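You operate a simulated robot arm through the tools that you are given. There is no shell and no other tool. Be economical: measure what you need, move in short steps, check, and stop when the job is done.

You run a simulated two-armed robot. Do the job below in one go: nothing can be reset, and whatever is moved stays where it is left.

TASK
Turn both chairs to the green bench and roll them under it.
Fine: seats stay low.

It is judged by the outcome, as a careful person would: the job done as asked, and still so three seconds after it is handed in. It fails if anything else is knocked over, pushed out of place, dropped, spilled or broken.

THE ROBOT
Two 6-joint arms with two-finger parallel grippers on one trunk, on a base that drives. Base frame: it is fixed to the floor where the robot stands at the start and does not move with it; the origin is under the middle of the robot, x ahead of it, y to its left, z up. Lengths are in m, angles in degrees, forces in N, time in s.
The left shoulder is at the start at [0.28, 0.185, 1.005], the right one opposite. With the tool pointing down near the work surface each hand reaches from about 0.26 to 0.52 m from the robot's upright axis, wherever it stands, measured 20 degrees to its own side. Places, roughly: left chair post [0.7, 0.3, 0.3]; right chair post [0.7, -0.6, 0.3]. Payload 1.57 kg a hand.
The tool frame of a hand sits at the grasp point between the pads (the TCP): z along the fingers, y along the line on which they close. The tips reach 0.03 m beyond it. Largest opening 0.08 m; finger width 0.017, thickness 0.012; the body of the gripper, 0.04 by 0.082 m, starts 0.08 m behind the TCP.
Orientation is told as [roll, pitch, yaw] about the base's x, y, z axes, in that order, counted from this pose: with the fingers straight down and closing along the base's y, the tool's x points along the base's -x, its y along +y and its z along -z.

THE INTERFACE
- The arms move only by the tool step_arm. It takes "left_targets", "right_targets" or both (then of equal length, played together; a hand with none holds still); each is a list of rows, each a list of 3 entries, a list of its own where there are three numbers: the shift along the tool's x, y, z in m, then the turn, a rotation vector about the tool's x, y, z in degrees, then the gripper command, from -1 (fully open) to 1 (shut), values between in proportion. In form: [[[tx, ty, tz], [rx, ry, rz], gripper], ...]. A call has 1 to 20 rows; each row is the pose to reach, as a shift and turn from the pose commanded when the call began, along the tool's axes at that moment. Rows are played at 5 a second. More than 0.05 m and 8.6 degrees between two rows, or a gripper value outside its range, and nothing of the call is played. Where a pose cannot be reached the arm comes as near as it can. A force on the tool above 90 N (or 10 N above the force at the start of the call, whichever is more), or a blocked arm, ends the call early, and 0.2 s more pass. Each finger travels about 0.153 m/s and halts on what it meets, pressing with about 26 N; the grip force reading is that of the motor and also rises with nothing between the fingers. The clock runs only during rows and for 0.2 s after the last one: add rows that repeat a pose to give the fingers time. The reply holds the time, the measured pose of the TCP, the force on the tool along the base axes, the opening and the grip force, in the units named above and with some noise, with the torque about the TCP (base axes, N m) and any sound that the robot's microphone picked up.
- Cameras (640 x 400 px; columns grow to the right, rows downward): "scene" is now at [0.2347, -0.0234, 1.4554]; the picture's right is [-0.32, -0.95, 0.00], its down [-0.67, 0.23, -0.71] and it looks along [0.67, -0.23, -0.71] (base axes); focal length 255 px, centre (320, 200). "left" rides on the left gripper at [0.072, 0.007, -0.122] in its tool frame; the picture's right is [-0.09, 1.00, 0.00], its down [-0.84, -0.08, -0.54] and it looks along [-0.54, -0.05, 0.84] (tool axes); focal length 238 px, centre (320, 200). "right" rides on the right gripper at [0.072, -0.007, -0.122] in its tool frame; the picture's right is [0.09, 1.00, 0.00], its down [-0.84, 0.08, -0.54] and it looks along [-0.54, 0.05, 0.84] (tool axes); focal length 238 px, centre (320, 200). There is no depth. A picture from a camera that has moved, and an enlarged one, comes with that camera's place and axes in the base frame and with its lens. The place of the scene camera against the robot may be out by one fixed shift of up to 0.012 m in any direction.
- grab_frame(camera): a new picture of that camera. The clock stands still meanwhile.
- raise_lower(by): slides the trunk up (or, below 0, down) by that many m; the arms and the scene camera ride with it, the base frame stays. It gives what a move gives, with no picture.
- steer(legs): drives the robot by 1 to 6 legs, each [ahead, turn to the left] in m and degrees, along the robot's own axes; the way and the turn of a leg run together, so that a leg with both is an arc; at most 1.5 m and 180 degrees a leg. The arms and the cameras ride along, it lands a little off, and it stops where it bumps. It gives what a move gives.
- head_to(pan, tilt): turns the head with the scene camera to pan (to the left, within 86 degrees either way) and tilt (down, from -29 to 69), counted from straight ahead of the robot. It gives what a move gives.
- enlarge(camera, box): a new picture of the part [left, top, right, bottom] of that camera's present view, enlarged. The clock stands still meanwhile.
- finish_job(): hands the job in; it is judged then, once.

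Work in short steps. Places have to be worked out from the pictures, the camera data and where the tool is seen: move nearer, look again, correct. Check each grasp and each placing, and mend what went wrong. You have 120 turns and 108 pictures in all, those below and enlarged ones among them. Open the grippers and draw the arms clear of the work before you hand the job in, unless the task says otherwise; then end with one line.

The tools are called after "Call:" as name(argument=value, ...) on one line, values as JSON. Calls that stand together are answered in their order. step_arm: Moves the arms, as the interface text tells. Its arguments: {"type":"object","properties":{"left_targets":{"type":"array","items":{"type":"array"}},"right_targets":{"type":"array","items":{"type":"array"}}},"required":[]} The other tools are called the same way: raise_lower (by) slides the trunk up or down; steer (legs) drives the base; head_to (pan, tilt) turns the head that bears the scene camera; grab_frame (camera) takes a picture; enlarge (camera, box) takes an enlarged picture of a part of a camera's view; finish_job () hands the job in.

At the start:

```text
t: 0.0
left_position: [0.5972, 0.1201, 1.1124]
left_ee_rot: [0.0, 0.0, -0.1]
left_force: [-0.1, 0.5, -0.2]
left_torque: [0.0, -0.02, 0.0]
left_grip_width: 0.0798
left_gripper_force: 0.0
right_position: [0.4882, -0.3645, 1.0685]
right_ee_rot: [-0.1, -0.1, 0.0]
right_force: [-0.3, -0.8, -0.4]
right_torque: [-0.01, -0.01, 0.0]
right_grip_width: 0.08
right_gripper_force: 0.1
trunk travel left (down, up): [-0.7, 0.29]
robot x, y, heading: [0.0019, -0.0002, 0.2]
head pan, tilt: [-19.0, 44.8]
```

scene: 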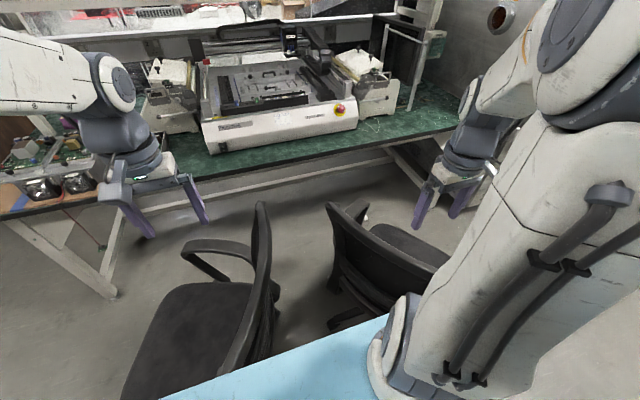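
right: 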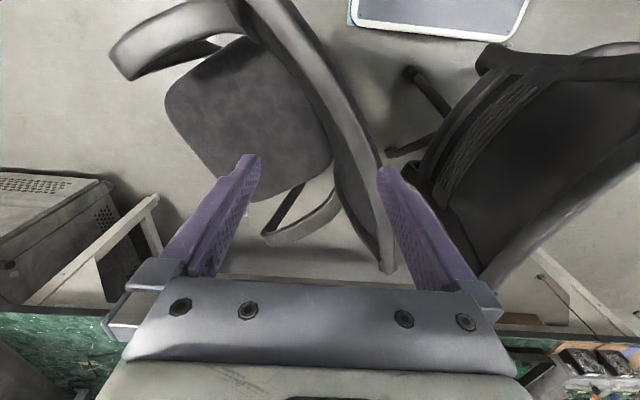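
left: 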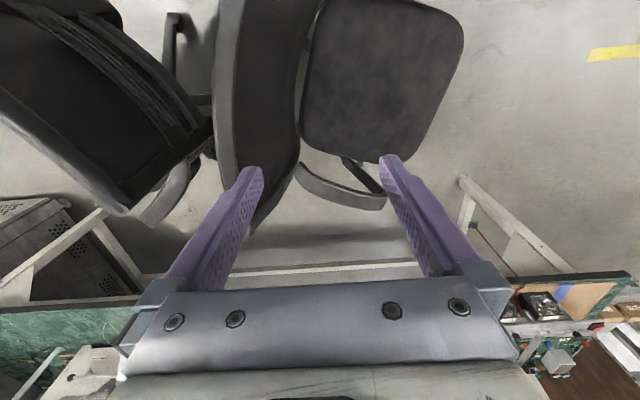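

I'll look around with the head first to locate chairs, bench edge and obstacles.

Call:
head_to(pan=25, tilt=45)

Call:
grab_frame(camera="scene")

Call:
head_to(pan=-35, tilt=45)

Call:
grab_frame(camera="scene")

Call:
head_to(pan=0, tilt=60)

Call:
grab_frame(camera="scene")

```text
t: 1.1
left_position: [0.5978, 0.1207, 1.1122]
left_ee_rot: [0.0, 0.0, 0.0]
left_force: [0.5, 0.5, 0.0]
left_torque: [-0.02, 0.0, -0.01]
left_grip_width: 0.0799
left_gripper_force: 0.1
right_position: [0.4876, -0.3656, 1.0676]
right_ee_rot: [-0.1, 0.0, -0.1]
right_force: [0.4, -0.3, 0.0]
right_torque: [0.03, -0.02, 0.01]
right_grip_width: 0.0799
right_gripper_force: 0.1
trunk travel left (down, up): [-0.7, 0.29]
robot x, y, heading: [-0.0013, 0.0009, 0.1]
head pan, tilt: [25.0, 45.0]
```

```text
104 pictures are left
camera scene: at [0.2314, 0.0374, 1.4551], right [0.42, -0.91, 0.0], down [-0.64, -0.3, -0.71], along [0.64, 0.3, -0.71], focal length 255 px, centre (320, 200)
```

scene: 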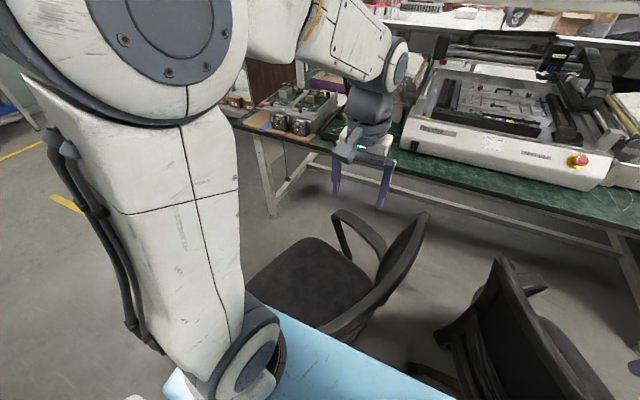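

```text
t: 2.4
left_position: [0.5969, 0.1198, 1.113]
left_ee_rot: [-0.1, 0.1, 0.0]
left_force: [0.0, -0.3, -0.6]
left_torque: [0.02, -0.01, -0.01]
left_grip_width: 0.08
left_gripper_force: 0.0
right_position: [0.488, -0.3637, 1.0674]
right_ee_rot: [0.1, 0.0, 0.0]
right_force: [0.1, -0.3, -0.2]
right_torque: [-0.01, 0.01, -0.04]
right_grip_width: 0.0803
right_gripper_force: 0.0
trunk travel left (down, up): [-0.7, 0.29]
robot x, y, heading: [0.0004, -0.0015, -0.1]
head pan, tilt: [-35.0, 45.0]
```

```text
103 pictures are left
camera scene: at [0.2243, -0.0435, 1.4551], right [-0.57, -0.82, 0.0], down [-0.58, 0.41, -0.71], along [0.58, -0.41, -0.71], focal length 255 px, centre (320, 200)
```

scene: 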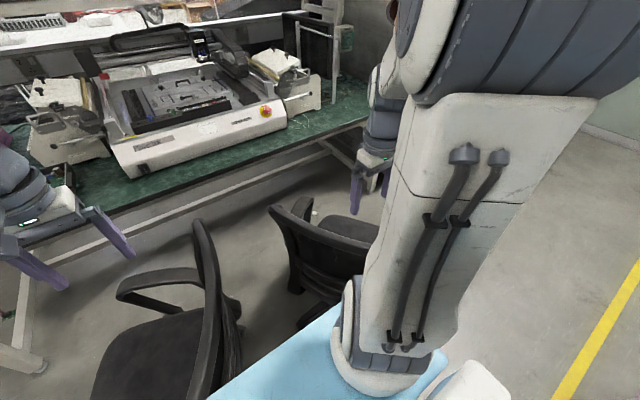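

```text
t: 3.4
left_position: [0.5967, 0.1205, 1.112]
left_ee_rot: [0.0, 0.0, 0.0]
left_force: [0.0, 0.6, 0.1]
left_torque: [0.0, 0.01, -0.01]
left_grip_width: 0.0799
left_gripper_force: 0.0
right_position: [0.4885, -0.365, 1.068]
right_ee_rot: [0.0, 0.0, 0.0]
right_force: [-0.2, 0.4, 0.4]
right_torque: [0.01, -0.02, -0.02]
right_grip_width: 0.0801
right_gripper_force: 0.1
trunk travel left (down, up): [-0.7, 0.29]
robot x, y, heading: [0.0034, 0.0006, 0.0]
head pan, tilt: [0.0, 60.0]
```

```text
102 pictures are left
camera scene: at [0.2244, 0.003, 1.4357], right [0.0, -1.0, 0.0], down [-0.87, 0.0, -0.5], along [0.5, 0.0, -0.87], focal length 255 px, centre (320, 200)
```

scene: 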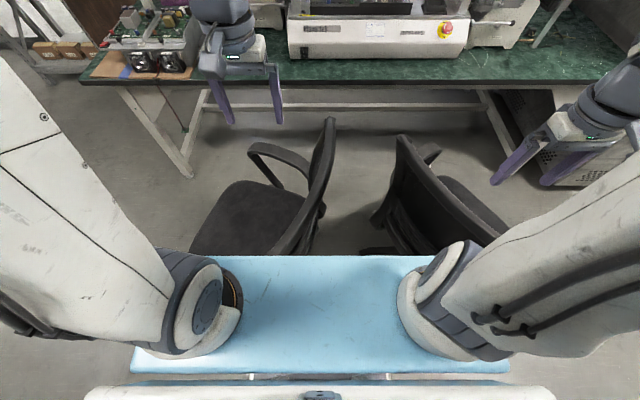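

The backrest tops seem to be about z 0.90, with the robot's shelf over them. I check the sides, then back off a little to see them wholly.

Call:
head_to(pan=86, tilt=30)

Call:
grab_frame(camera="scene")

Call:
steer(legs=[[-0.3, 0]])

Call:
head_to(pan=0, tilt=50)

Call:
grab_frame(camera="scene")

Call:
grab_frame(camera="left")

Call:
grab_frame(camera="right")

```text
t: 5.0
left_position: [0.5982, 0.1208, 1.112]
left_ee_rot: [-0.1, 0.1, 0.0]
left_force: [0.6, 0.1, -0.9]
left_torque: [0.02, 0.02, 0.02]
left_grip_width: 0.08
left_gripper_force: 0.0
right_position: [0.4883, -0.3645, 1.068]
right_ee_rot: [0.0, 0.0, 0.0]
right_force: [0.2, 0.2, 0.0]
right_torque: [0.03, 0.0, -0.02]
right_grip_width: 0.0801
right_gripper_force: 0.0
trunk travel left (down, up): [-0.7, 0.29]
robot x, y, heading: [0.0021, -0.0007, 0.1]
head pan, tilt: [85.9, 30.0]
```

```text
101 pictures are left
camera scene: at [0.1642, 0.0933, 1.4777], right [1.0, -0.07, 0.0], down [-0.04, -0.5, -0.87], along [0.06, 0.86, -0.5], focal length 255 px, centre (320, 200)
```

scene: 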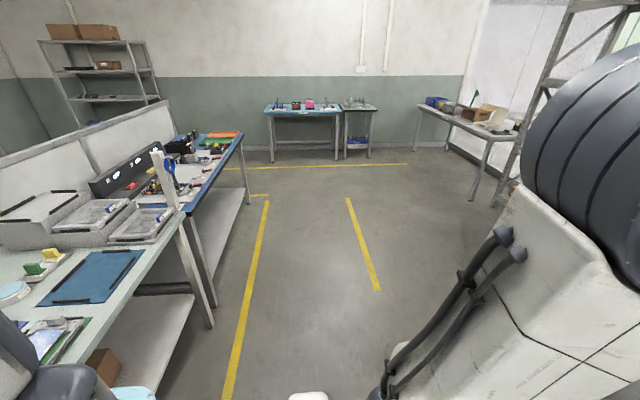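

```text
t: 6.7
left_position: [0.3891, 0.1233, 1.1032]
left_ee_rot: [1.8, 1.5, -0.4]
left_force: [0.3, -0.3, 0.8]
left_torque: [0.01, 0.0, -0.01]
left_grip_width: 0.0802
left_gripper_force: 0.2
right_position: [0.2977, -0.3439, 1.0702]
right_ee_rot: [1.9, -3.3, -3.1]
right_force: [0.3, -1.4, 0.6]
right_torque: [0.04, -0.05, -0.02]
right_grip_width: 0.0801
right_gripper_force: 0.0
trunk travel left (down, up): [-0.7, 0.29]
robot x, y, heading: [-0.1253, 0.0013, -0.3]
head pan, tilt: [85.9, 30.0]
stopped in leg 1: the robot was blocked; the commanded pose is now the measured one
```

```text
t: 8.3
left_position: [0.3925, 0.1225, 1.1049]
left_ee_rot: [1.6, 1.0, -0.3]
left_force: [0.4, -0.7, -0.2]
left_torque: [0.0, 0.03, 0.01]
left_grip_width: 0.08
left_gripper_force: 0.1
right_position: [0.3007, -0.3451, 1.0704]
right_ee_rot: [1.4, -3.3, -3.0]
right_force: [-0.1, 0.9, -0.4]
right_torque: [0.01, 0.03, 0.01]
right_grip_width: 0.0801
right_gripper_force: 0.1
trunk travel left (down, up): [-0.7, 0.29]
robot x, y, heading: [-0.1264, 0.0005, 0.1]
head pan, tilt: [0.0, 50.0]
```

```text
100 pictures are left
camera scene: at [0.1689, 0.0106, 1.4507], right [0.08, -1.0, 0.0], down [-0.78, -0.06, -0.63], along [0.62, 0.05, -0.78], focal length 255 px, centre (320, 200)
```

scene: 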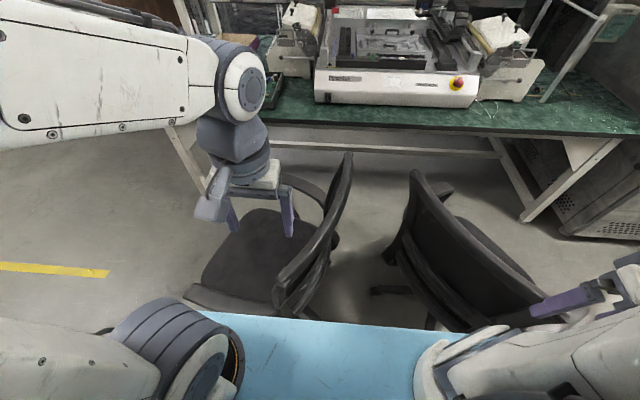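

```text
99 pictures are left
camera left: at [0.3229, 0.1269, 1.2282], right [0.1, 0.99, 0.02], down [0.85, -0.1, 0.52], along [0.52, -0.03, -0.85], focal length 238 px, centre (320, 200)
```

left: 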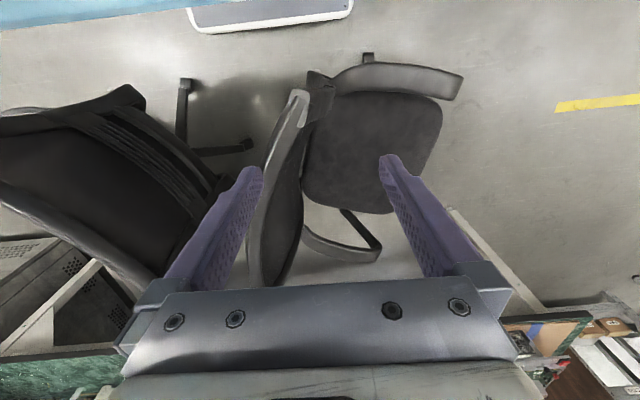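

```text
98 pictures are left
camera right: at [0.2207, -0.3527, 1.1892], right [-0.04, 1.0, 0.02], down [0.81, 0.02, 0.59], along [0.59, 0.04, -0.81], focal length 238 px, centre (320, 200)
```

right: 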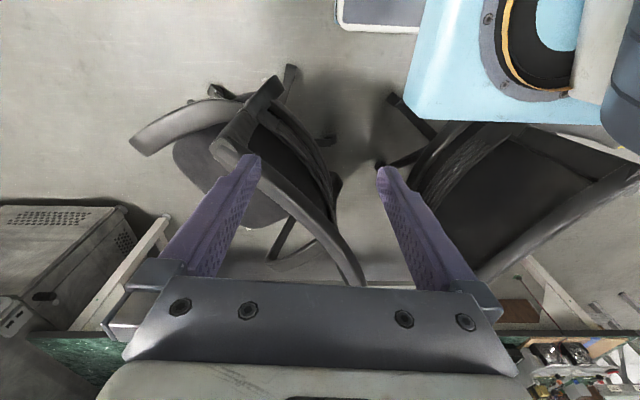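

A table stands close behind and blocked the robot at about x = -0.13, so the aisle is tight. I ease forward off whatever I touched and recheck the readings.

Call:
steer(legs=[[0.06, 0]])

Call:
head_to(pan=80, tilt=60)

Call:
grab_frame(camera="scene")

Call:
head_to(pan=-86, tilt=40)

Call:
grab_frame(camera="scene")

```text
t: 9.0
left_position: [0.3197, 0.1298, 1.075]
left_ee_rot: [8.1, 10.8, -0.1]
left_force: [0.3, -0.1, 0.0]
left_torque: [-0.01, -0.01, 0.02]
left_grip_width: 0.0798
left_gripper_force: 0.1
right_position: [0.2481, -0.3318, 1.0625]
right_ee_rot: [7.9, -5.6, -4.9]
right_force: [-0.5, -0.2, -0.2]
right_torque: [0.03, -0.03, 0.01]
right_grip_width: 0.0799
right_gripper_force: 0.1
trunk travel left (down, up): [-0.7, 0.29]
robot x, y, heading: [-0.1184, -0.0034, 0.4]
head pan, tilt: [0.0, 50.0]
stopped in leg 1: the robot was blocked; the commanded pose is now the measured one
```

```text
t: 10.6
left_position: [0.3223, 0.1292, 1.0752]
left_ee_rot: [7.7, 10.4, 0.0]
left_force: [0.0, 0.0, 1.0]
left_torque: [0.01, 0.02, -0.01]
left_grip_width: 0.0801
left_gripper_force: 0.1
right_position: [0.2497, -0.3322, 1.0625]
right_ee_rot: [7.4, -5.4, -4.9]
right_force: [0.9, 0.2, -0.1]
right_torque: [0.01, -0.02, 0.01]
right_grip_width: 0.0799
right_gripper_force: 0.1
trunk travel left (down, up): [-0.7, 0.29]
robot x, y, heading: [-0.1205, -0.0047, 0.1]
head pan, tilt: [80.0, 60.0]
```

```text
97 pictures are left
camera scene: at [0.0933, 0.0698, 1.4384], right [0.98, -0.17, -0.03], down [-0.16, -0.85, -0.5], along [0.06, 0.49, -0.87], focal length 255 px, centre (320, 200)
```

scene: 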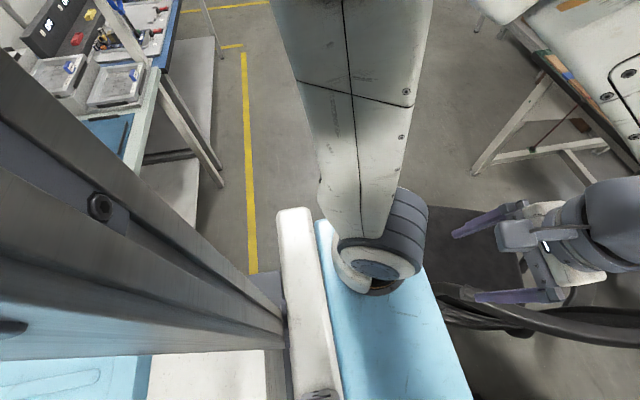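

```text
t: 13.1
left_position: [0.3226, 0.1301, 1.0761]
left_ee_rot: [7.7, 10.6, 0.0]
left_force: [0.3, -0.6, 0.6]
left_torque: [-0.01, 0.03, -0.03]
left_grip_width: 0.0798
left_gripper_force: 0.1
right_position: [0.2492, -0.3314, 1.061]
right_ee_rot: [7.8, -5.4, -4.9]
right_force: [-0.9, 0.0, -1.0]
right_torque: [0.03, -0.02, 0.02]
right_grip_width: 0.08
right_gripper_force: 0.0
trunk travel left (down, up): [-0.7, 0.29]
robot x, y, heading: [-0.1164, 0.0031, 0.1]
head pan, tilt: [-85.9, 40.0]
```

```text
96 pictures are left
camera scene: at [0.1585, 0.016, 1.4491], right [0.15, -0.99, 0.0], down [-0.77, -0.12, -0.62], along [0.61, 0.1, -0.78], focal length 255 px, centre (320, 200)
```

scene: 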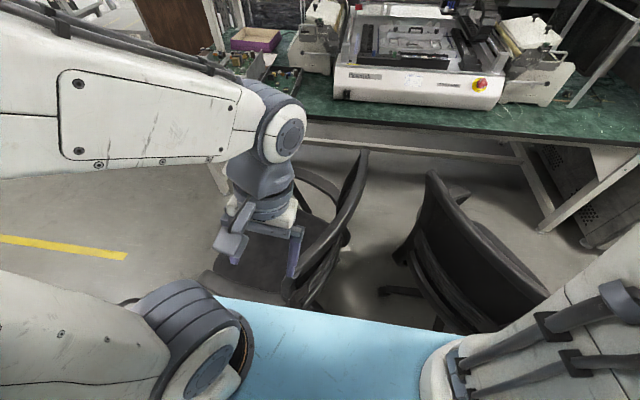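

The view doesn't match the commanded pan (−86): the head seems jammed, possibly against an elbow. I bring it back to the middle and compare.

Call:
head_to(pan=8, tilt=48)

Call:
grab_frame(camera="scene")

```text
t: 14.8
left_position: [0.3226, 0.1304, 1.0747]
left_ee_rot: [7.9, 10.5, 0.0]
left_force: [0.2, 0.2, -0.2]
left_torque: [0.04, 0.01, 0.0]
left_grip_width: 0.0799
left_gripper_force: 0.1
right_position: [0.2494, -0.3325, 1.0616]
right_ee_rot: [7.7, -5.4, -5.0]
right_force: [0.4, -0.5, 0.3]
right_torque: [-0.01, -0.02, -0.01]
right_grip_width: 0.0801
right_gripper_force: 0.0
trunk travel left (down, up): [-0.7, 0.29]
robot x, y, heading: [-0.1188, -0.0, 0.2]
head pan, tilt: [8.0, 48.0]
```

```text
95 pictures are left
camera scene: at [0.1578, 0.0176, 1.4485], right [0.18, -0.98, -0.01], down [-0.78, -0.14, -0.61], along [0.6, 0.11, -0.79], focal length 255 px, centre (320, 200)
```

scene: 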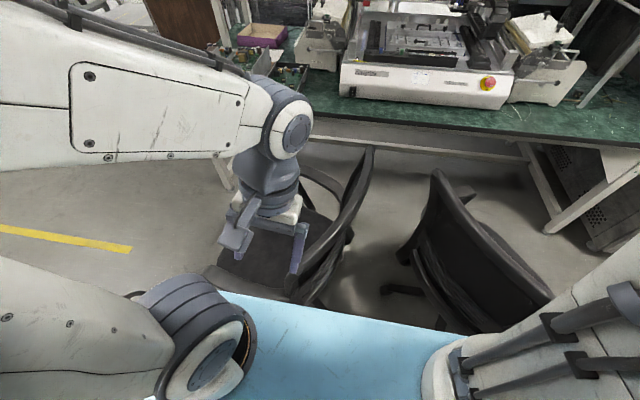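

The head is still a bit off its command. I try bringing both arms back to a level tool and forward a little to test whether they move freely.

Call:
step_arm(left_targets=[[[-0.02, 0, 0], [0, 0, 0], -1], [[-0.04, 0, 0], [0, 0, 0], -1], [[-0.06, 0, 0], [0, 0, 0], -1]], right_targets=[[[-0.02, 0, 0], [0, 0, 0], -1], [[-0.04, 0, 0], [0, 0, 0], -1], [[-0.06, 0, 0], [0, 0, 0], -1]])

Call:
grab_frame(camera="scene")

```text
t: 15.1
left_position: [0.2995, 0.1335, 1.0665]
left_ee_rot: [10.4, 13.3, 0.4]
left_force: [-0.2, 0.1, 1.2]
left_torque: [0.01, -0.03, -0.01]
left_grip_width: 0.08
left_gripper_force: 0.1
right_position: [0.2345, -0.3326, 1.0627]
right_ee_rot: [8.1, -7.3, -5.1]
right_force: [-0.6, 0.1, 0.1]
right_torque: [0.01, -0.04, -0.02]
right_grip_width: 0.0799
right_gripper_force: 0.2
right hand out of reach, approached as far as the arm can: row 1
trunk travel left (down, up): [-0.7, 0.29]
robot x, y, heading: [-0.1179, -0.0023, -0.1]
head pan, tilt: [8.0, 48.0]
stopped in row 1 (right hand): the arm was blocked; the commanded pose is now the measured one
```

```text
94 pictures are left
camera scene: at [0.1574, 0.0227, 1.4526], right [0.23, -0.97, -0.01], down [-0.74, -0.17, -0.66], along [0.64, 0.16, -0.76], focal length 255 px, centre (320, 200)
```

scene: 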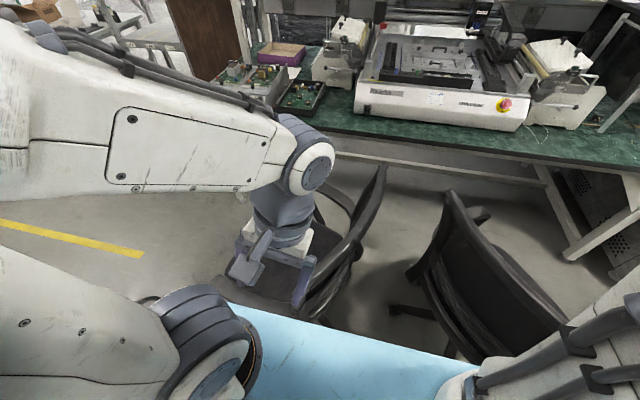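

Both arms keep yielding backwards and the right one reports being blocked. I check the wrist views.

Call:
grab_frame(camera="right")

Call:
grab_frame(camera="left")

Call:
head_to(pan=-30, tilt=30)

Call:
grab_frame(camera="scene")

```text
93 pictures are left
camera right: at [0.146, -0.3501, 1.1746], right [-0.02, 0.99, 0.13], down [0.76, -0.07, 0.65], along [0.65, 0.11, -0.75], focal length 238 px, centre (320, 200)
```

right: 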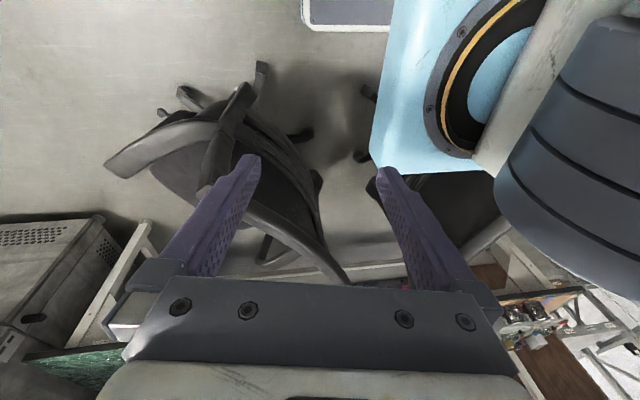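

```text
92 pictures are left
camera left: at [0.2569, 0.1169, 1.2008], right [0.13, 0.98, 0.15], down [0.93, -0.17, 0.31], along [0.33, 0.1, -0.94], focal length 238 px, centre (320, 200)
```

left: 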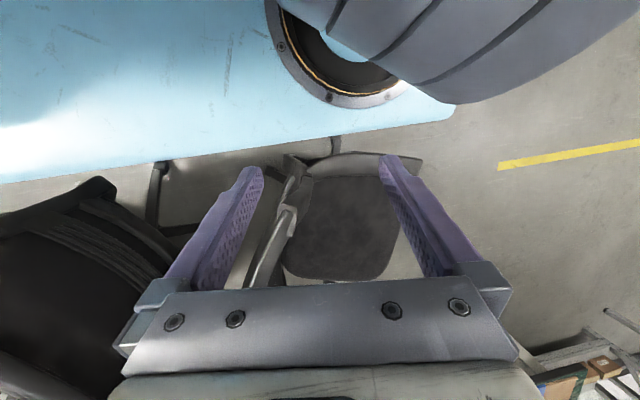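

```text
t: 16.2
left_position: [0.3011, 0.1317, 1.0668]
left_ee_rot: [10.2, 12.8, 0.5]
left_force: [-0.8, 0.0, -0.7]
left_torque: [0.01, 0.0, 0.0]
left_grip_width: 0.08
left_gripper_force: 0.1
right_position: [0.2346, -0.3338, 1.0622]
right_ee_rot: [8.4, -7.0, -5.2]
right_force: [-0.1, -0.2, 0.2]
right_torque: [-0.02, -0.01, 0.03]
right_grip_width: 0.08
right_gripper_force: 0.1
trunk travel left (down, up): [-0.7, 0.29]
robot x, y, heading: [-0.1186, -0.0016, 0.2]
head pan, tilt: [-30.0, 30.0]
```

```text
91 pictures are left
camera scene: at [0.1631, 0.0174, 1.4587], right [0.16, -0.99, 0.0], down [-0.69, -0.11, -0.71], along [0.7, 0.12, -0.7], focal length 255 px, centre (320, 200)
```

scene: 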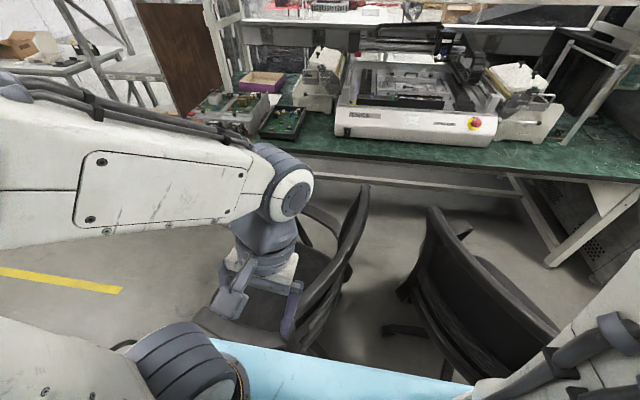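

The head is jammed against an arm in some way (its real pan and tilt differ from the command). I turn the head leftward away from it, then try the right arm alone.

Call:
head_to(pan=30, tilt=50)

Call:
grab_frame(camera="scene")

Call:
step_arm(right_targets=[[[0, 0, 0], [0, 0, 0], -1], [[-0.02, 0, 0], [0, 0, 0], -1], [[-0.04, 0, 0], [0, 0, 0], -1]])

```text
t: 17.5
left_position: [0.3015, 0.1328, 1.067]
left_ee_rot: [10.1, 12.9, 0.5]
left_force: [0.1, -0.5, 0.2]
left_torque: [0.02, -0.02, 0.01]
left_grip_width: 0.0801
left_gripper_force: 0.0
right_position: [0.2364, -0.3342, 1.0647]
right_ee_rot: [7.8, -7.2, -5.1]
right_force: [0.1, 0.5, -0.1]
right_torque: [0.02, -0.01, -0.01]
right_grip_width: 0.08
right_gripper_force: 0.0
trunk travel left (down, up): [-0.7, 0.29]
robot x, y, heading: [-0.1173, 0.0028, 0.1]
head pan, tilt: [30.0, 50.0]
```

```text
90 pictures are left
camera scene: at [0.1477, 0.0427, 1.4493], right [0.5, -0.87, -0.01], down [-0.68, -0.38, -0.62], along [0.53, 0.32, -0.78], focal length 255 px, centre (320, 200)
```

scene: 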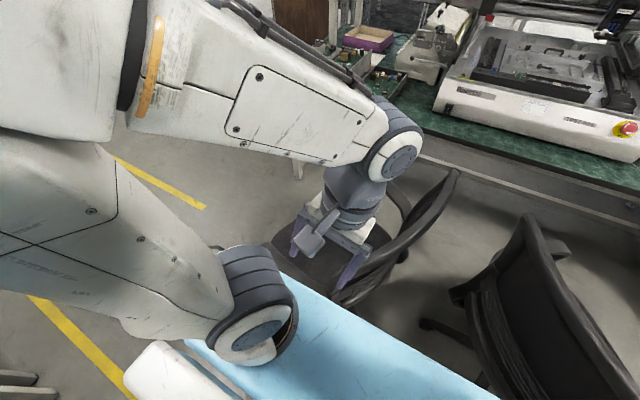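

```text
t: 17.8
left_position: [0.2719, 0.1382, 1.0596]
left_ee_rot: [13.9, 16.1, 0.9]
left_force: [12.4, -2.1, -2.1]
left_torque: [-0.02, -0.26, -0.56]
left_grip_width: 0.0788
left_gripper_force: 0.1
right_position: [0.2136, -0.3311, 1.0656]
right_ee_rot: [8.5, -8.7, -5.3]
right_force: [-1.1, -0.8, -0.6]
right_torque: [0.01, -0.01, 0.01]
right_grip_width: 0.08
right_gripper_force: 0.0
trunk travel left (down, up): [-0.7, 0.29]
robot x, y, heading: [-0.117, 0.0011, 0.1]
head pan, tilt: [30.0, 50.0]
stopped in row 1 (right hand): the arm was blocked; the commanded pose is now the measured one
```

The arms creep back with each motion, and the left hand now feels 12 N. I look at what it touches and at the space behind.

Call:
grab_frame(camera="left")

Call:
head_to(pan=75, tilt=30)

Call:
grab_frame(camera="scene")

```text
89 pictures are left
camera left: at [0.237, 0.1138, 1.1945], right [0.14, 0.97, 0.2], down [0.95, -0.19, 0.26], along [0.29, 0.16, -0.95], focal length 238 px, centre (320, 200)
```

left: 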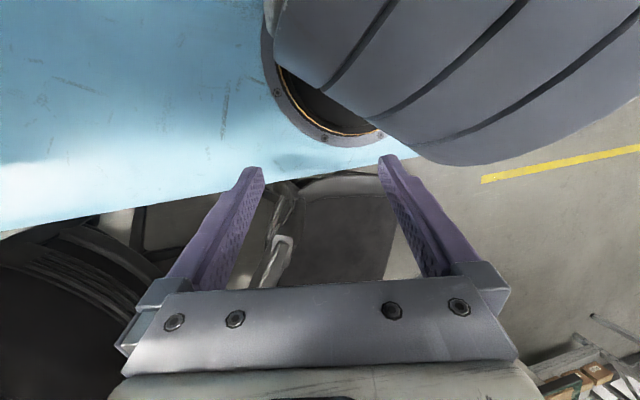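

```text
t: 18.9
left_position: [0.2744, 0.1374, 1.0605]
left_ee_rot: [13.6, 16.2, 1.1]
left_force: [0.2, 0.0, 0.0]
left_torque: [0.0, 0.0, -0.02]
left_grip_width: 0.08
left_gripper_force: 0.1
right_position: [0.214, -0.332, 1.067]
right_ee_rot: [8.3, -8.7, -5.1]
right_force: [-0.3, -0.4, 0.5]
right_torque: [0.0, -0.04, -0.01]
right_grip_width: 0.0801
right_gripper_force: 0.0
trunk travel left (down, up): [-0.7, 0.29]
robot x, y, heading: [-0.1161, 0.0018, 0.1]
head pan, tilt: [75.0, 30.0]
```

```text
88 pictures are left
camera scene: at [0.1038, 0.0915, 1.4798], right [0.97, -0.26, -0.03], down [-0.15, -0.48, -0.86], along [0.21, 0.84, -0.51], focal length 255 px, centre (320, 200)
```

scene: 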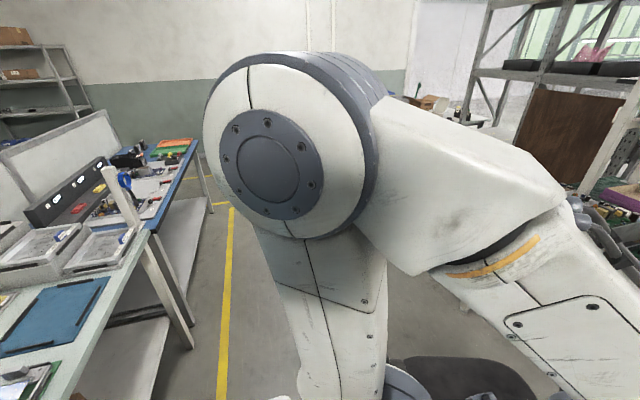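

The camera roll hints that the trunk leans forward by about 1.7°, so something behind is wedged against it. I try driving forward once more.

Call:
head_to(pan=30, tilt=45)

Call:
steer(legs=[[0.1, 0]])

Call:
grab_frame(camera="scene")

```text
t: 20.0
left_position: [0.2735, 0.1376, 1.0587]
left_ee_rot: [13.7, 16.2, 1.1]
left_force: [-0.3, 0.0, -0.6]
left_torque: [0.01, 0.04, -0.01]
left_grip_width: 0.08
left_gripper_force: 0.0
right_position: [0.2147, -0.3297, 1.0665]
right_ee_rot: [8.3, -8.6, -5.3]
right_force: [0.2, -0.8, 0.0]
right_torque: [0.01, -0.04, -0.03]
right_grip_width: 0.0802
right_gripper_force: 0.0
trunk travel left (down, up): [-0.7, 0.29]
robot x, y, heading: [-0.1153, 0.0005, -0.0]
head pan, tilt: [30.0, 45.0]
```

```text
t: 20.8
left_position: [0.2647, 0.1313, 1.0576]
left_ee_rot: [15.9, 13.1, -1.4]
left_force: [82.5, -14.3, 1.8]
left_torque: [0.74, -1.32, -3.79]
left_grip_width: 0.0738
left_gripper_force: 0.1
right_position: [0.1793, -0.3312, 1.0694]
right_ee_rot: [8.5, -11.2, -5.4]
right_force: [0.6, 0.0, -0.6]
right_torque: [-0.01, 0.0, 0.05]
right_grip_width: 0.08
right_gripper_force: 0.1
trunk travel left (down, up): [-0.7, 0.29]
robot x, y, heading: [-0.1062, 0.0021, 0.2]
head pan, tilt: [30.0, 45.0]
stopped in leg 1: the robot was blocked; the commanded pose is now the measured one
```

```text
87 pictures are left
camera scene: at [0.1409, 0.0447, 1.456], right [0.5, -0.87, -0.01], down [-0.62, -0.35, -0.7], along [0.6, 0.35, -0.72], focal length 255 px, centre (320, 200)
```

scene: 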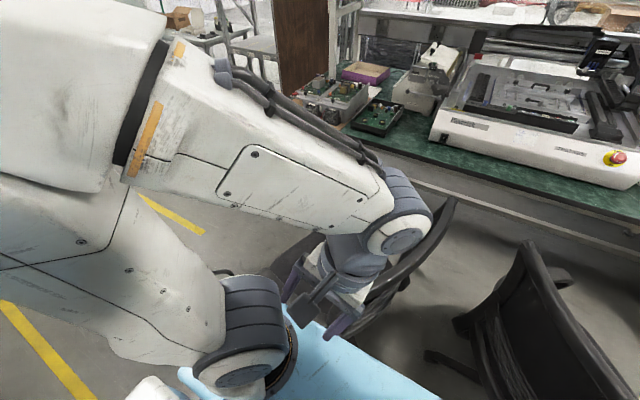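

The left hand has been pressed onto the shelf edge (82 N). I lift the left hand alone straight up and forward in small rows.

Call:
step_arm(left_targets=[[[0, 0, -0.02], [0, 0, 0], -1], [[-0.01, 0, -0.04], [0, 0, 0], -1], [[-0.03, 0, -0.06], [0, 0, 0], -1], [[-0.05, 0, -0.08], [0, 0, 0], -1]])

Call:
grab_frame(camera="scene")

```text
t: 21.8
left_position: [0.3178, 0.1145, 1.1262]
left_ee_rot: [14.9, 13.6, 0.1]
left_force: [-0.2, -0.6, 0.5]
left_torque: [0.01, 0.01, 0.0]
left_grip_width: 0.0801
left_gripper_force: 0.1
left hand out of reach, approached as far as the arm can: row 1, 2
right_position: [0.1821, -0.3308, 1.0679]
right_ee_rot: [8.4, -11.1, -5.2]
right_force: [0.3, -0.1, 0.9]
right_torque: [-0.02, 0.0, -0.03]
right_grip_width: 0.0798
right_gripper_force: 0.1
trunk travel left (down, up): [-0.7, 0.29]
robot x, y, heading: [-0.1074, 0.0027, -0.0]
head pan, tilt: [30.0, 45.0]
```

```text
86 pictures are left
camera scene: at [0.1416, 0.045, 1.4557], right [0.5, -0.87, -0.01], down [-0.62, -0.35, -0.7], along [0.6, 0.35, -0.72], focal length 255 px, centre (320, 200)
```

scene: 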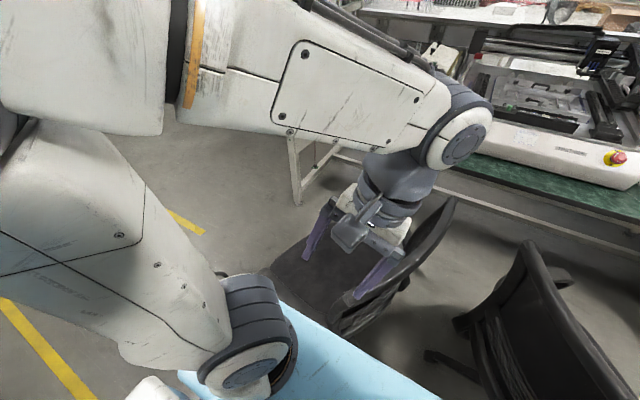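

The left arm is free now. I do the same with the right: up first, then forward.

Call:
step_arm(right_targets=[[[0, 0, -0.02], [0, 0, 0], -1], [[0, 0, -0.04], [0, 0, 0], -1], [[-0.02, 0, -0.06], [0, 0, 0], -1], [[-0.04, 0, -0.08], [0, 0, 0], -1]])

Call:
grab_frame(camera="right")

```text
t: 22.8
left_position: [0.3169, 0.1141, 1.1245]
left_ee_rot: [14.9, 13.7, 0.0]
left_force: [0.1, -0.2, 0.9]
left_torque: [-0.01, 0.02, -0.03]
left_grip_width: 0.0801
left_gripper_force: 0.0
right_position: [0.2005, -0.3736, 1.1464]
right_ee_rot: [8.5, -11.1, -5.3]
right_force: [0.8, -0.1, 0.6]
right_torque: [0.01, 0.03, 0.01]
right_grip_width: 0.0799
right_gripper_force: 0.2
right hand out of reach, approached as far as the arm can: row 1, 2, 3, 4
trunk travel left (down, up): [-0.7, 0.29]
robot x, y, heading: [-0.1104, 0.0037, 0.1]
head pan, tilt: [30.0, 45.0]
```

```text
85 pictures are left
camera right: at [0.1035, -0.3901, 1.2516], right [-0.03, 0.99, 0.13], down [0.71, -0.07, 0.7], along [0.7, 0.11, -0.7], focal length 238 px, centre (320, 200)
```

right: 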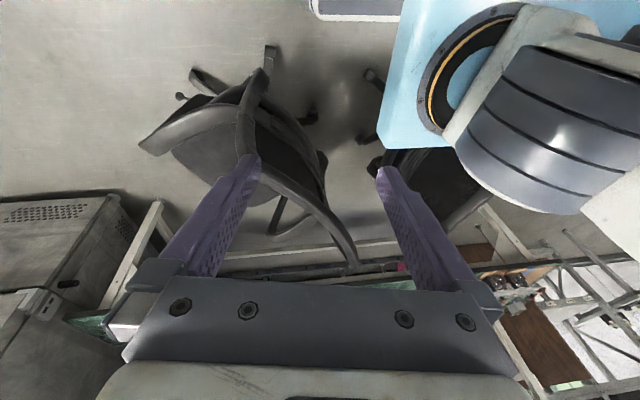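

The right arm moves too. I bring both forward ~0.15 m relative to the trunk to unfold them.

Call:
step_arm(left_targets=[[[-0.04, 0, 0], [0, 0, 0], -1], [[-0.08, 0, 0], [0, 0, 0], -1], [[-0.12, 0, 0], [0, 0, 0], -1], [[-0.15, 0, 0], [0, 0, 0], -1]], right_targets=[[[-0.04, 0, 0], [0, 0, 0], -1], [[-0.08, 0, 0], [0, 0, 0], -1], [[-0.12, 0, 0], [0, 0, 0], -1], [[-0.16, 0, 0], [0, 0, 0], -1]])

Call:
head_to(pan=0, tilt=50)

Call:
grab_frame(camera="scene")

```text
t: 23.8
left_position: [0.4652, 0.1171, 1.0889]
left_ee_rot: [14.9, 13.6, 0.0]
left_force: [-0.4, 0.2, 0.6]
left_torque: [-0.02, -0.02, -0.01]
left_grip_width: 0.0803
left_gripper_force: 0.1
right_position: [0.3584, -0.3869, 1.1794]
right_ee_rot: [8.4, -11.1, -5.1]
right_force: [0.2, -0.3, -0.5]
right_torque: [0.04, 0.0, -0.01]
right_grip_width: 0.0798
right_gripper_force: 0.1
trunk travel left (down, up): [-0.7, 0.29]
robot x, y, heading: [-0.1106, -0.0006, -0.0]
head pan, tilt: [30.0, 45.0]
```

```text
t: 24.7
left_position: [0.4638, 0.1165, 1.0879]
left_ee_rot: [15.0, 13.8, 0.1]
left_force: [-1.3, -1.4, 0.1]
left_torque: [-0.02, -0.02, 0.01]
left_grip_width: 0.0798
left_gripper_force: 0.1
right_position: [0.3578, -0.3872, 1.1798]
right_ee_rot: [8.3, -11.1, -5.3]
right_force: [-0.2, -0.3, 0.5]
right_torque: [-0.02, -0.04, 0.0]
right_grip_width: 0.0801
right_gripper_force: 0.1
trunk travel left (down, up): [-0.7, 0.29]
robot x, y, heading: [-0.1102, -0.0002, 0.2]
head pan, tilt: [0.0, 50.0]
```

```text
84 pictures are left
camera scene: at [0.1499, 0.0042, 1.4488], right [0.0, -1.0, 0.0], down [-0.78, 0.0, -0.63], along [0.63, 0.0, -0.78], focal length 255 px, centre (320, 200)
```

scene: 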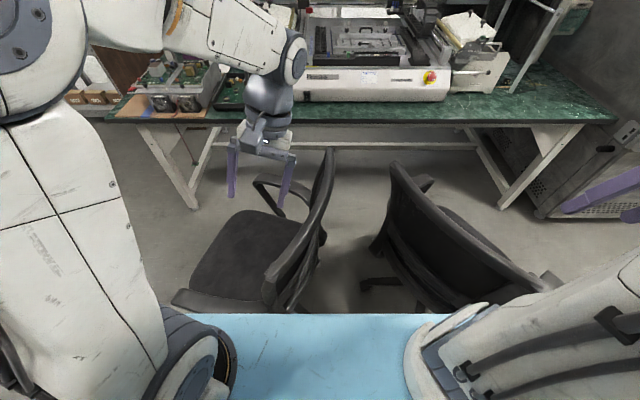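

The head turns freely again with the arms extended; I'll keep the pan modest. Now I test driving forward to x≈0.

Call:
steer(legs=[[0.1, 0]])

Call:
grab_frame(camera="scene")

```text
t: 25.9
left_position: [0.5619, 0.1155, 1.0879]
left_ee_rot: [15.1, 13.6, -0.1]
left_force: [0.8, 0.2, -0.7]
left_torque: [-0.01, 0.01, -0.02]
left_grip_width: 0.0799
left_gripper_force: 0.1
right_position: [0.4534, -0.3898, 1.1793]
right_ee_rot: [8.6, -11.1, -5.4]
right_force: [-0.1, 1.1, 0.0]
right_torque: [-0.01, -0.03, -0.02]
right_grip_width: 0.0802
right_gripper_force: 0.1
trunk travel left (down, up): [-0.7, 0.29]
robot x, y, heading: [-0.0115, 0.0033, 0.1]
head pan, tilt: [0.0, 50.0]
```

```text
83 pictures are left
camera scene: at [0.2247, 0.0038, 1.4483], right [0.0, -1.0, 0.0], down [-0.77, 0.0, -0.64], along [0.64, 0.0, -0.77], focal length 255 px, centre (320, 200)
```

scene: 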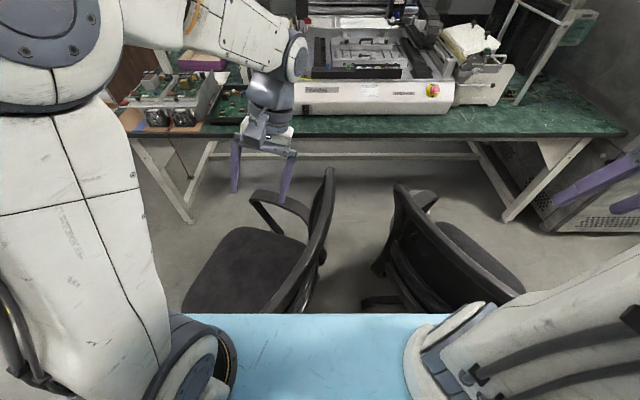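

The robot is level again at x≈-0.01. I level both tools and go toward the left chair's top rim (about [0.5, 0.04, 0.9]).

Call:
step_arm(left_targets=[[[0, 0, 0], [5, -4.5, 0], -1], [[0, 0, 0], [10, -9, 0], -1], [[0, 0, 0], [15, -13.7, -1.8], -1]], right_targets=[[[0, 0, 0], [3, 3.7, -1.8], -1], [[0, 0, 0], [6, 7.4, -3.6], -1], [[0, 0, 0], [8.5, 11.1, -5.3], -1]])

Call:
grab_frame(camera="left")

Call:
grab_frame(camera="right")

```text
t: 26.6
left_position: [0.5617, 0.1153, 1.088]
left_ee_rot: [-0.1, -0.2, -0.1]
left_force: [-0.2, -0.4, -0.2]
left_torque: [-0.05, 0.02, 0.02]
left_grip_width: 0.08
left_gripper_force: 0.0
right_position: [0.4525, -0.3893, 1.1791]
right_ee_rot: [-0.7, -0.3, 0.7]
right_force: [0.8, 0.8, -0.3]
right_torque: [0.03, 0.02, 0.03]
right_grip_width: 0.0799
right_gripper_force: 0.0
trunk travel left (down, up): [-0.7, 0.29]
robot x, y, heading: [-0.0103, 0.0018, 0.1]
head pan, tilt: [0.0, 50.0]
```

```text
82 pictures are left
camera left: at [0.4893, 0.1215, 1.21], right [0.09, 1.0, 0.0], down [0.83, -0.08, 0.55], along [0.54, -0.05, -0.84], focal length 238 px, centre (320, 200)
```

left: 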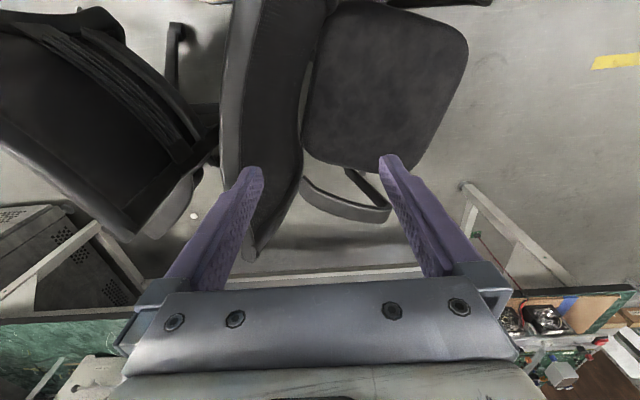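

```text
81 pictures are left
camera right: at [0.3798, -0.3974, 1.3014], right [-0.1, 0.99, -0.01], down [0.83, 0.09, 0.55], along [0.54, 0.05, -0.84], focal length 238 px, centre (320, 200)
```

right: 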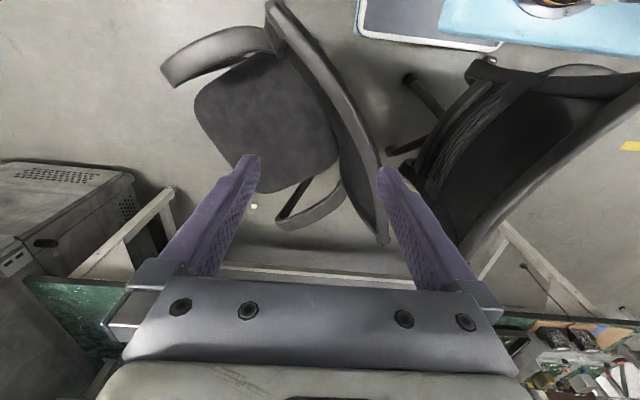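

Rim points: (.44,.04), (.56,-.01), tip (.80,-.04) at z≈.90, strip about 2–2.5 cm thick. I move the left hand over (.505,.032), yawed −23°, to z≈.98 and check.

Call:
step_arm(left_targets=[[[0.02, -0.03, 0.0], [0, 0, 7.5], -1], [[0.04, -0.06, 0.02], [0, 0, 15], -1], [[0.057, -0.083, 0.05], [0, 0, 22.6], -1], [[0.057, -0.083, 0.09], [0, 0, 22.6], -1], [[0.057, -0.083, 0.108], [0, 0, 22.6], -1]])

Call:
grab_frame(camera="left")

Call:
head_to(pan=0, tilt=65)

Call:
grab_frame(camera="scene")

```text
t: 27.9
left_position: [0.505, 0.0325, 0.9767]
left_ee_rot: [0.0, -0.2, -22.6]
left_force: [-0.8, -0.2, 0.8]
left_torque: [0.01, 0.03, -0.03]
left_grip_width: 0.0801
left_gripper_force: 0.1
right_position: [0.4521, -0.389, 1.1785]
right_ee_rot: [-0.7, -0.4, 0.7]
right_force: [0.0, -0.1, 0.1]
right_torque: [0.02, 0.0, 0.0]
right_grip_width: 0.0803
right_gripper_force: 0.0
trunk travel left (down, up): [-0.7, 0.29]
robot x, y, heading: [-0.0082, 0.0002, -0.0]
head pan, tilt: [0.0, 50.0]
```

```text
80 pictures are left
camera left: at [0.4408, 0.0655, 1.1], right [0.47, 0.88, 0.0], down [0.74, -0.39, 0.55], along [0.48, -0.26, -0.84], focal length 238 px, centre (320, 200)
```

left: 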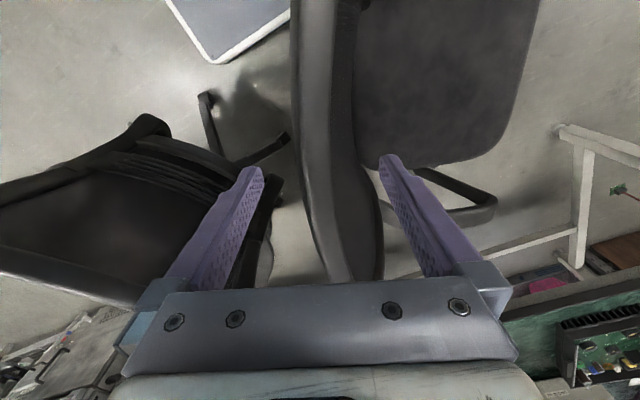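

```text
t: 28.6
left_position: [0.5055, 0.0327, 0.9775]
left_ee_rot: [0.1, -0.3, -22.6]
left_force: [-0.5, 1.0, -0.2]
left_torque: [-0.01, 0.02, 0.03]
left_grip_width: 0.0801
left_gripper_force: 0.0
right_position: [0.4535, -0.3895, 1.1792]
right_ee_rot: [-0.7, -0.4, 0.7]
right_force: [0.0, 0.0, 0.3]
right_torque: [0.0, -0.02, 0.0]
right_grip_width: 0.08
right_gripper_force: 0.0
trunk travel left (down, up): [-0.7, 0.29]
robot x, y, heading: [-0.0046, -0.0001, -0.0]
head pan, tilt: [0.0, 65.0]
```

```text
79 pictures are left
camera scene: at [0.209, 0.0038, 1.4301], right [0.0, -1.0, 0.0], down [-0.91, 0.0, -0.42], along [0.42, 0.0, -0.91], focal length 255 px, centre (320, 200)
```

scene: 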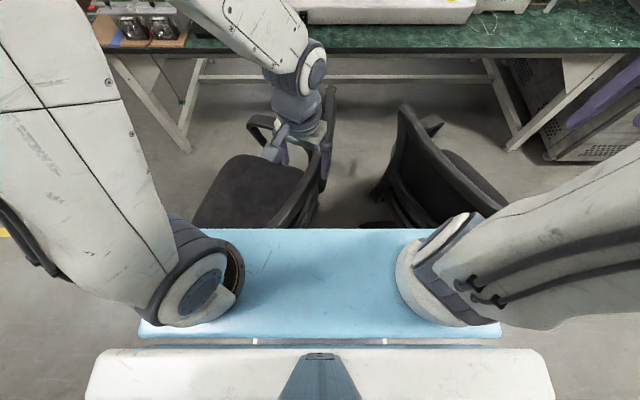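

The rim runs between the open fingers, nearly centred. I descend about 9 cm and close.

Call:
step_arm(left_targets=[[[0, -0.003, 0.03], [0, 0, 0], -1], [[0, -0.003, 0.06], [0, 0, 0], -1], [[0, -0.003, 0.09], [0, 0, 0], -1], [[0, -0.003, 0.1], [0, 0, 0], -1], [[0, -0.003, 0.1], [0, 0, 0], 0.2], [[0, -0.003, 0.1], [0, 0, 0], 1], [[0, -0.003, 0.1], [0, 0, 0], 1], [[0, -0.003, 0.1], [0, 0, 0], 1]])

Call:
grab_frame(camera="left")

```text
t: 30.4
left_position: [0.5058, 0.0302, 0.8785]
left_ee_rot: [0.0, -0.1, -22.6]
left_force: [10.9, 20.8, 3.1]
left_torque: [2.02, -0.48, 0.71]
left_grip_width: 0.0481
left_gripper_force: 25.8
right_position: [0.4534, -0.39, 1.1787]
right_ee_rot: [-0.7, -0.4, 0.7]
right_force: [0.0, 0.0, 0.4]
right_torque: [-0.03, 0.02, -0.01]
right_grip_width: 0.0802
right_gripper_force: 0.1
trunk travel left (down, up): [-0.7, 0.29]
robot x, y, heading: [-0.0097, 0.0019, 0.2]
head pan, tilt: [0.0, 65.0]
```

```text
78 pictures are left
camera left: at [0.4419, 0.0639, 1.0], right [0.47, 0.88, 0.0], down [0.74, -0.39, 0.54], along [0.48, -0.25, -0.84], focal length 238 px, centre (320, 200)
```

left: 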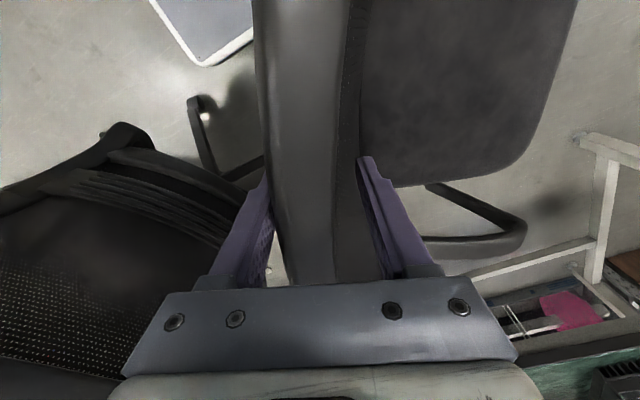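

Only the inner finger presses (side force ≈23 N). I shift ~1 cm toward the inner side to centre the grip.

Call:
step_arm(left_targets=[[[0, 0.005, 0], [0, 0, 0], 1], [[0, 0.01, 0], [0, 0, 0], 1], [[0, 0.01, 0], [0, 0, 0], 1]])

```text
t: 31.2
left_position: [0.5093, 0.0396, 0.8798]
left_ee_rot: [0.0, -0.3, -22.8]
left_force: [-9.8, -19.7, 0.2]
left_torque: [1.94, -1.82, -0.6]
left_grip_width: 0.0473
left_gripper_force: 25.9
right_position: [0.4529, -0.3904, 1.1788]
right_ee_rot: [-0.6, -0.5, 0.8]
right_force: [-0.8, -0.4, -0.2]
right_torque: [-0.01, 0.04, 0.04]
right_grip_width: 0.0798
right_gripper_force: 0.1
trunk travel left (down, up): [-0.7, 0.29]
robot x, y, heading: [-0.0072, -0.0021, -0.3]
head pan, tilt: [0.0, 65.0]
```

The grip now straddles the rim (47 mm). I swing it clockwise about the post (~[.7,.3]) by 20° as a first arc.

Call:
step_arm(left_targets=[[[0, -0.005, 0], [0, 0, 0], 1], [[0.0136, -0.001, 0], [0, 0, 2.5], 1], [[0.0272, 0.003, 0], [0, 0, 5], 1], [[0.041, 0.008, 0], [0, 0, 7.5], 1], [[0.0542, 0.013, 0], [0, 0, 10], 1], [[0.067, 0.019, 0], [0, 0, 12.5], 1], [[0.08, 0.026, 0], [0, 0, 15], 1], [[0.092, 0.033, 0], [0, 0, 17.5], 1], [[0.1045, 0.04, 0], [0, 0, 20], 1]])

Call:
grab_frame(camera="scene")

Call:
grab_frame(camera="left")

```text
t: 33.2
left_position: [0.4926, 0.0745, 0.8765]
left_ee_rot: [0.1, -0.1, -42.8]
left_force: [-30.8, -25.6, 37.3]
left_torque: [1.37, -0.99, 0.39]
left_grip_width: 0.0501
left_gripper_force: 25.9
left hand out of reach, approached as far as the arm can: row 4, 5, 6, 7, 8, 9
right_position: [0.4507, -0.3905, 1.1808]
right_ee_rot: [-0.6, -0.5, 0.6]
right_force: [-0.2, 0.1, -0.2]
right_torque: [0.0, 0.02, -0.05]
right_grip_width: 0.08
right_gripper_force: 0.1
trunk travel left (down, up): [-0.7, 0.29]
robot x, y, heading: [-0.0106, 0.0004, -0.1]
head pan, tilt: [0.0, 65.0]
```

```text
77 pictures are left
camera scene: at [0.2064, 0.0022, 1.4309], right [0.0, -1.0, 0.0], down [-0.91, 0.0, -0.42], along [0.42, 0.0, -0.91], focal length 255 px, centre (320, 200)
```

scene: 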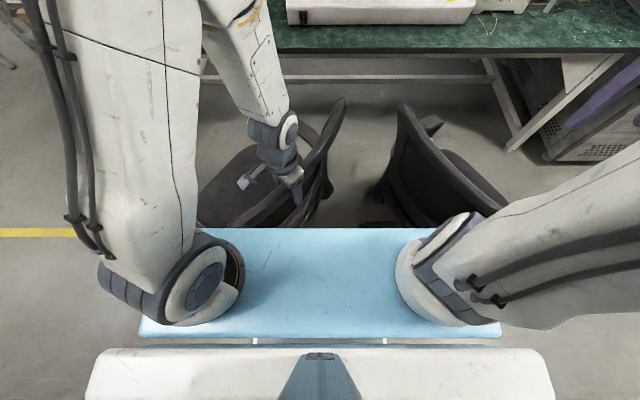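

```text
76 pictures are left
camera left: at [0.4437, 0.128, 0.998], right [0.74, 0.67, 0.0], down [0.56, -0.63, 0.54], along [0.36, -0.4, -0.84], focal length 238 px, centre (320, 200)
```

left: 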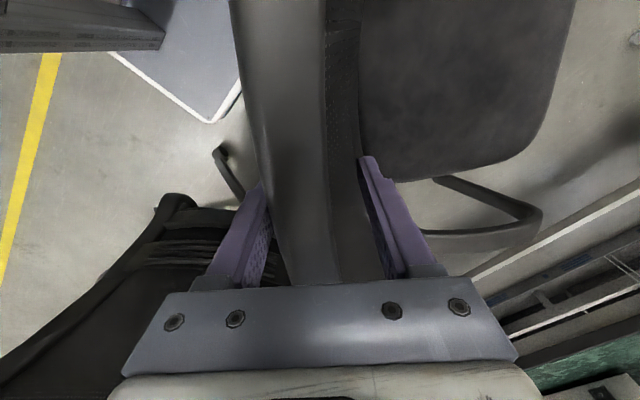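

The chair swivels nicely (≈20° turned), but the hand hit its inner reach limit. I'll continue the turn while letting the chair roll forward, first a small test nudge.

Call:
step_arm(left_targets=[[[-0.01, 0.012, 0], [0, 0, 3], 1], [[-0.015, 0.028, 0], [0, 0, 6], 1]])

```text
t: 33.8
left_position: [0.5275, 0.0894, 0.8743]
left_ee_rot: [0.0, -0.2, -48.5]
left_force: [-9.6, -1.1, -3.1]
left_torque: [2.33, -0.82, 1.44]
left_grip_width: 0.0534
left_gripper_force: 26.0
right_position: [0.4536, -0.3904, 1.1779]
right_ee_rot: [-0.6, -0.3, 0.7]
right_force: [0.7, -0.2, 0.1]
right_torque: [0.01, 0.0, 0.02]
right_grip_width: 0.0799
right_gripper_force: 0.1
trunk travel left (down, up): [-0.7, 0.29]
robot x, y, heading: [-0.0118, 0.0025, 0.1]
head pan, tilt: [0.0, 65.0]
```

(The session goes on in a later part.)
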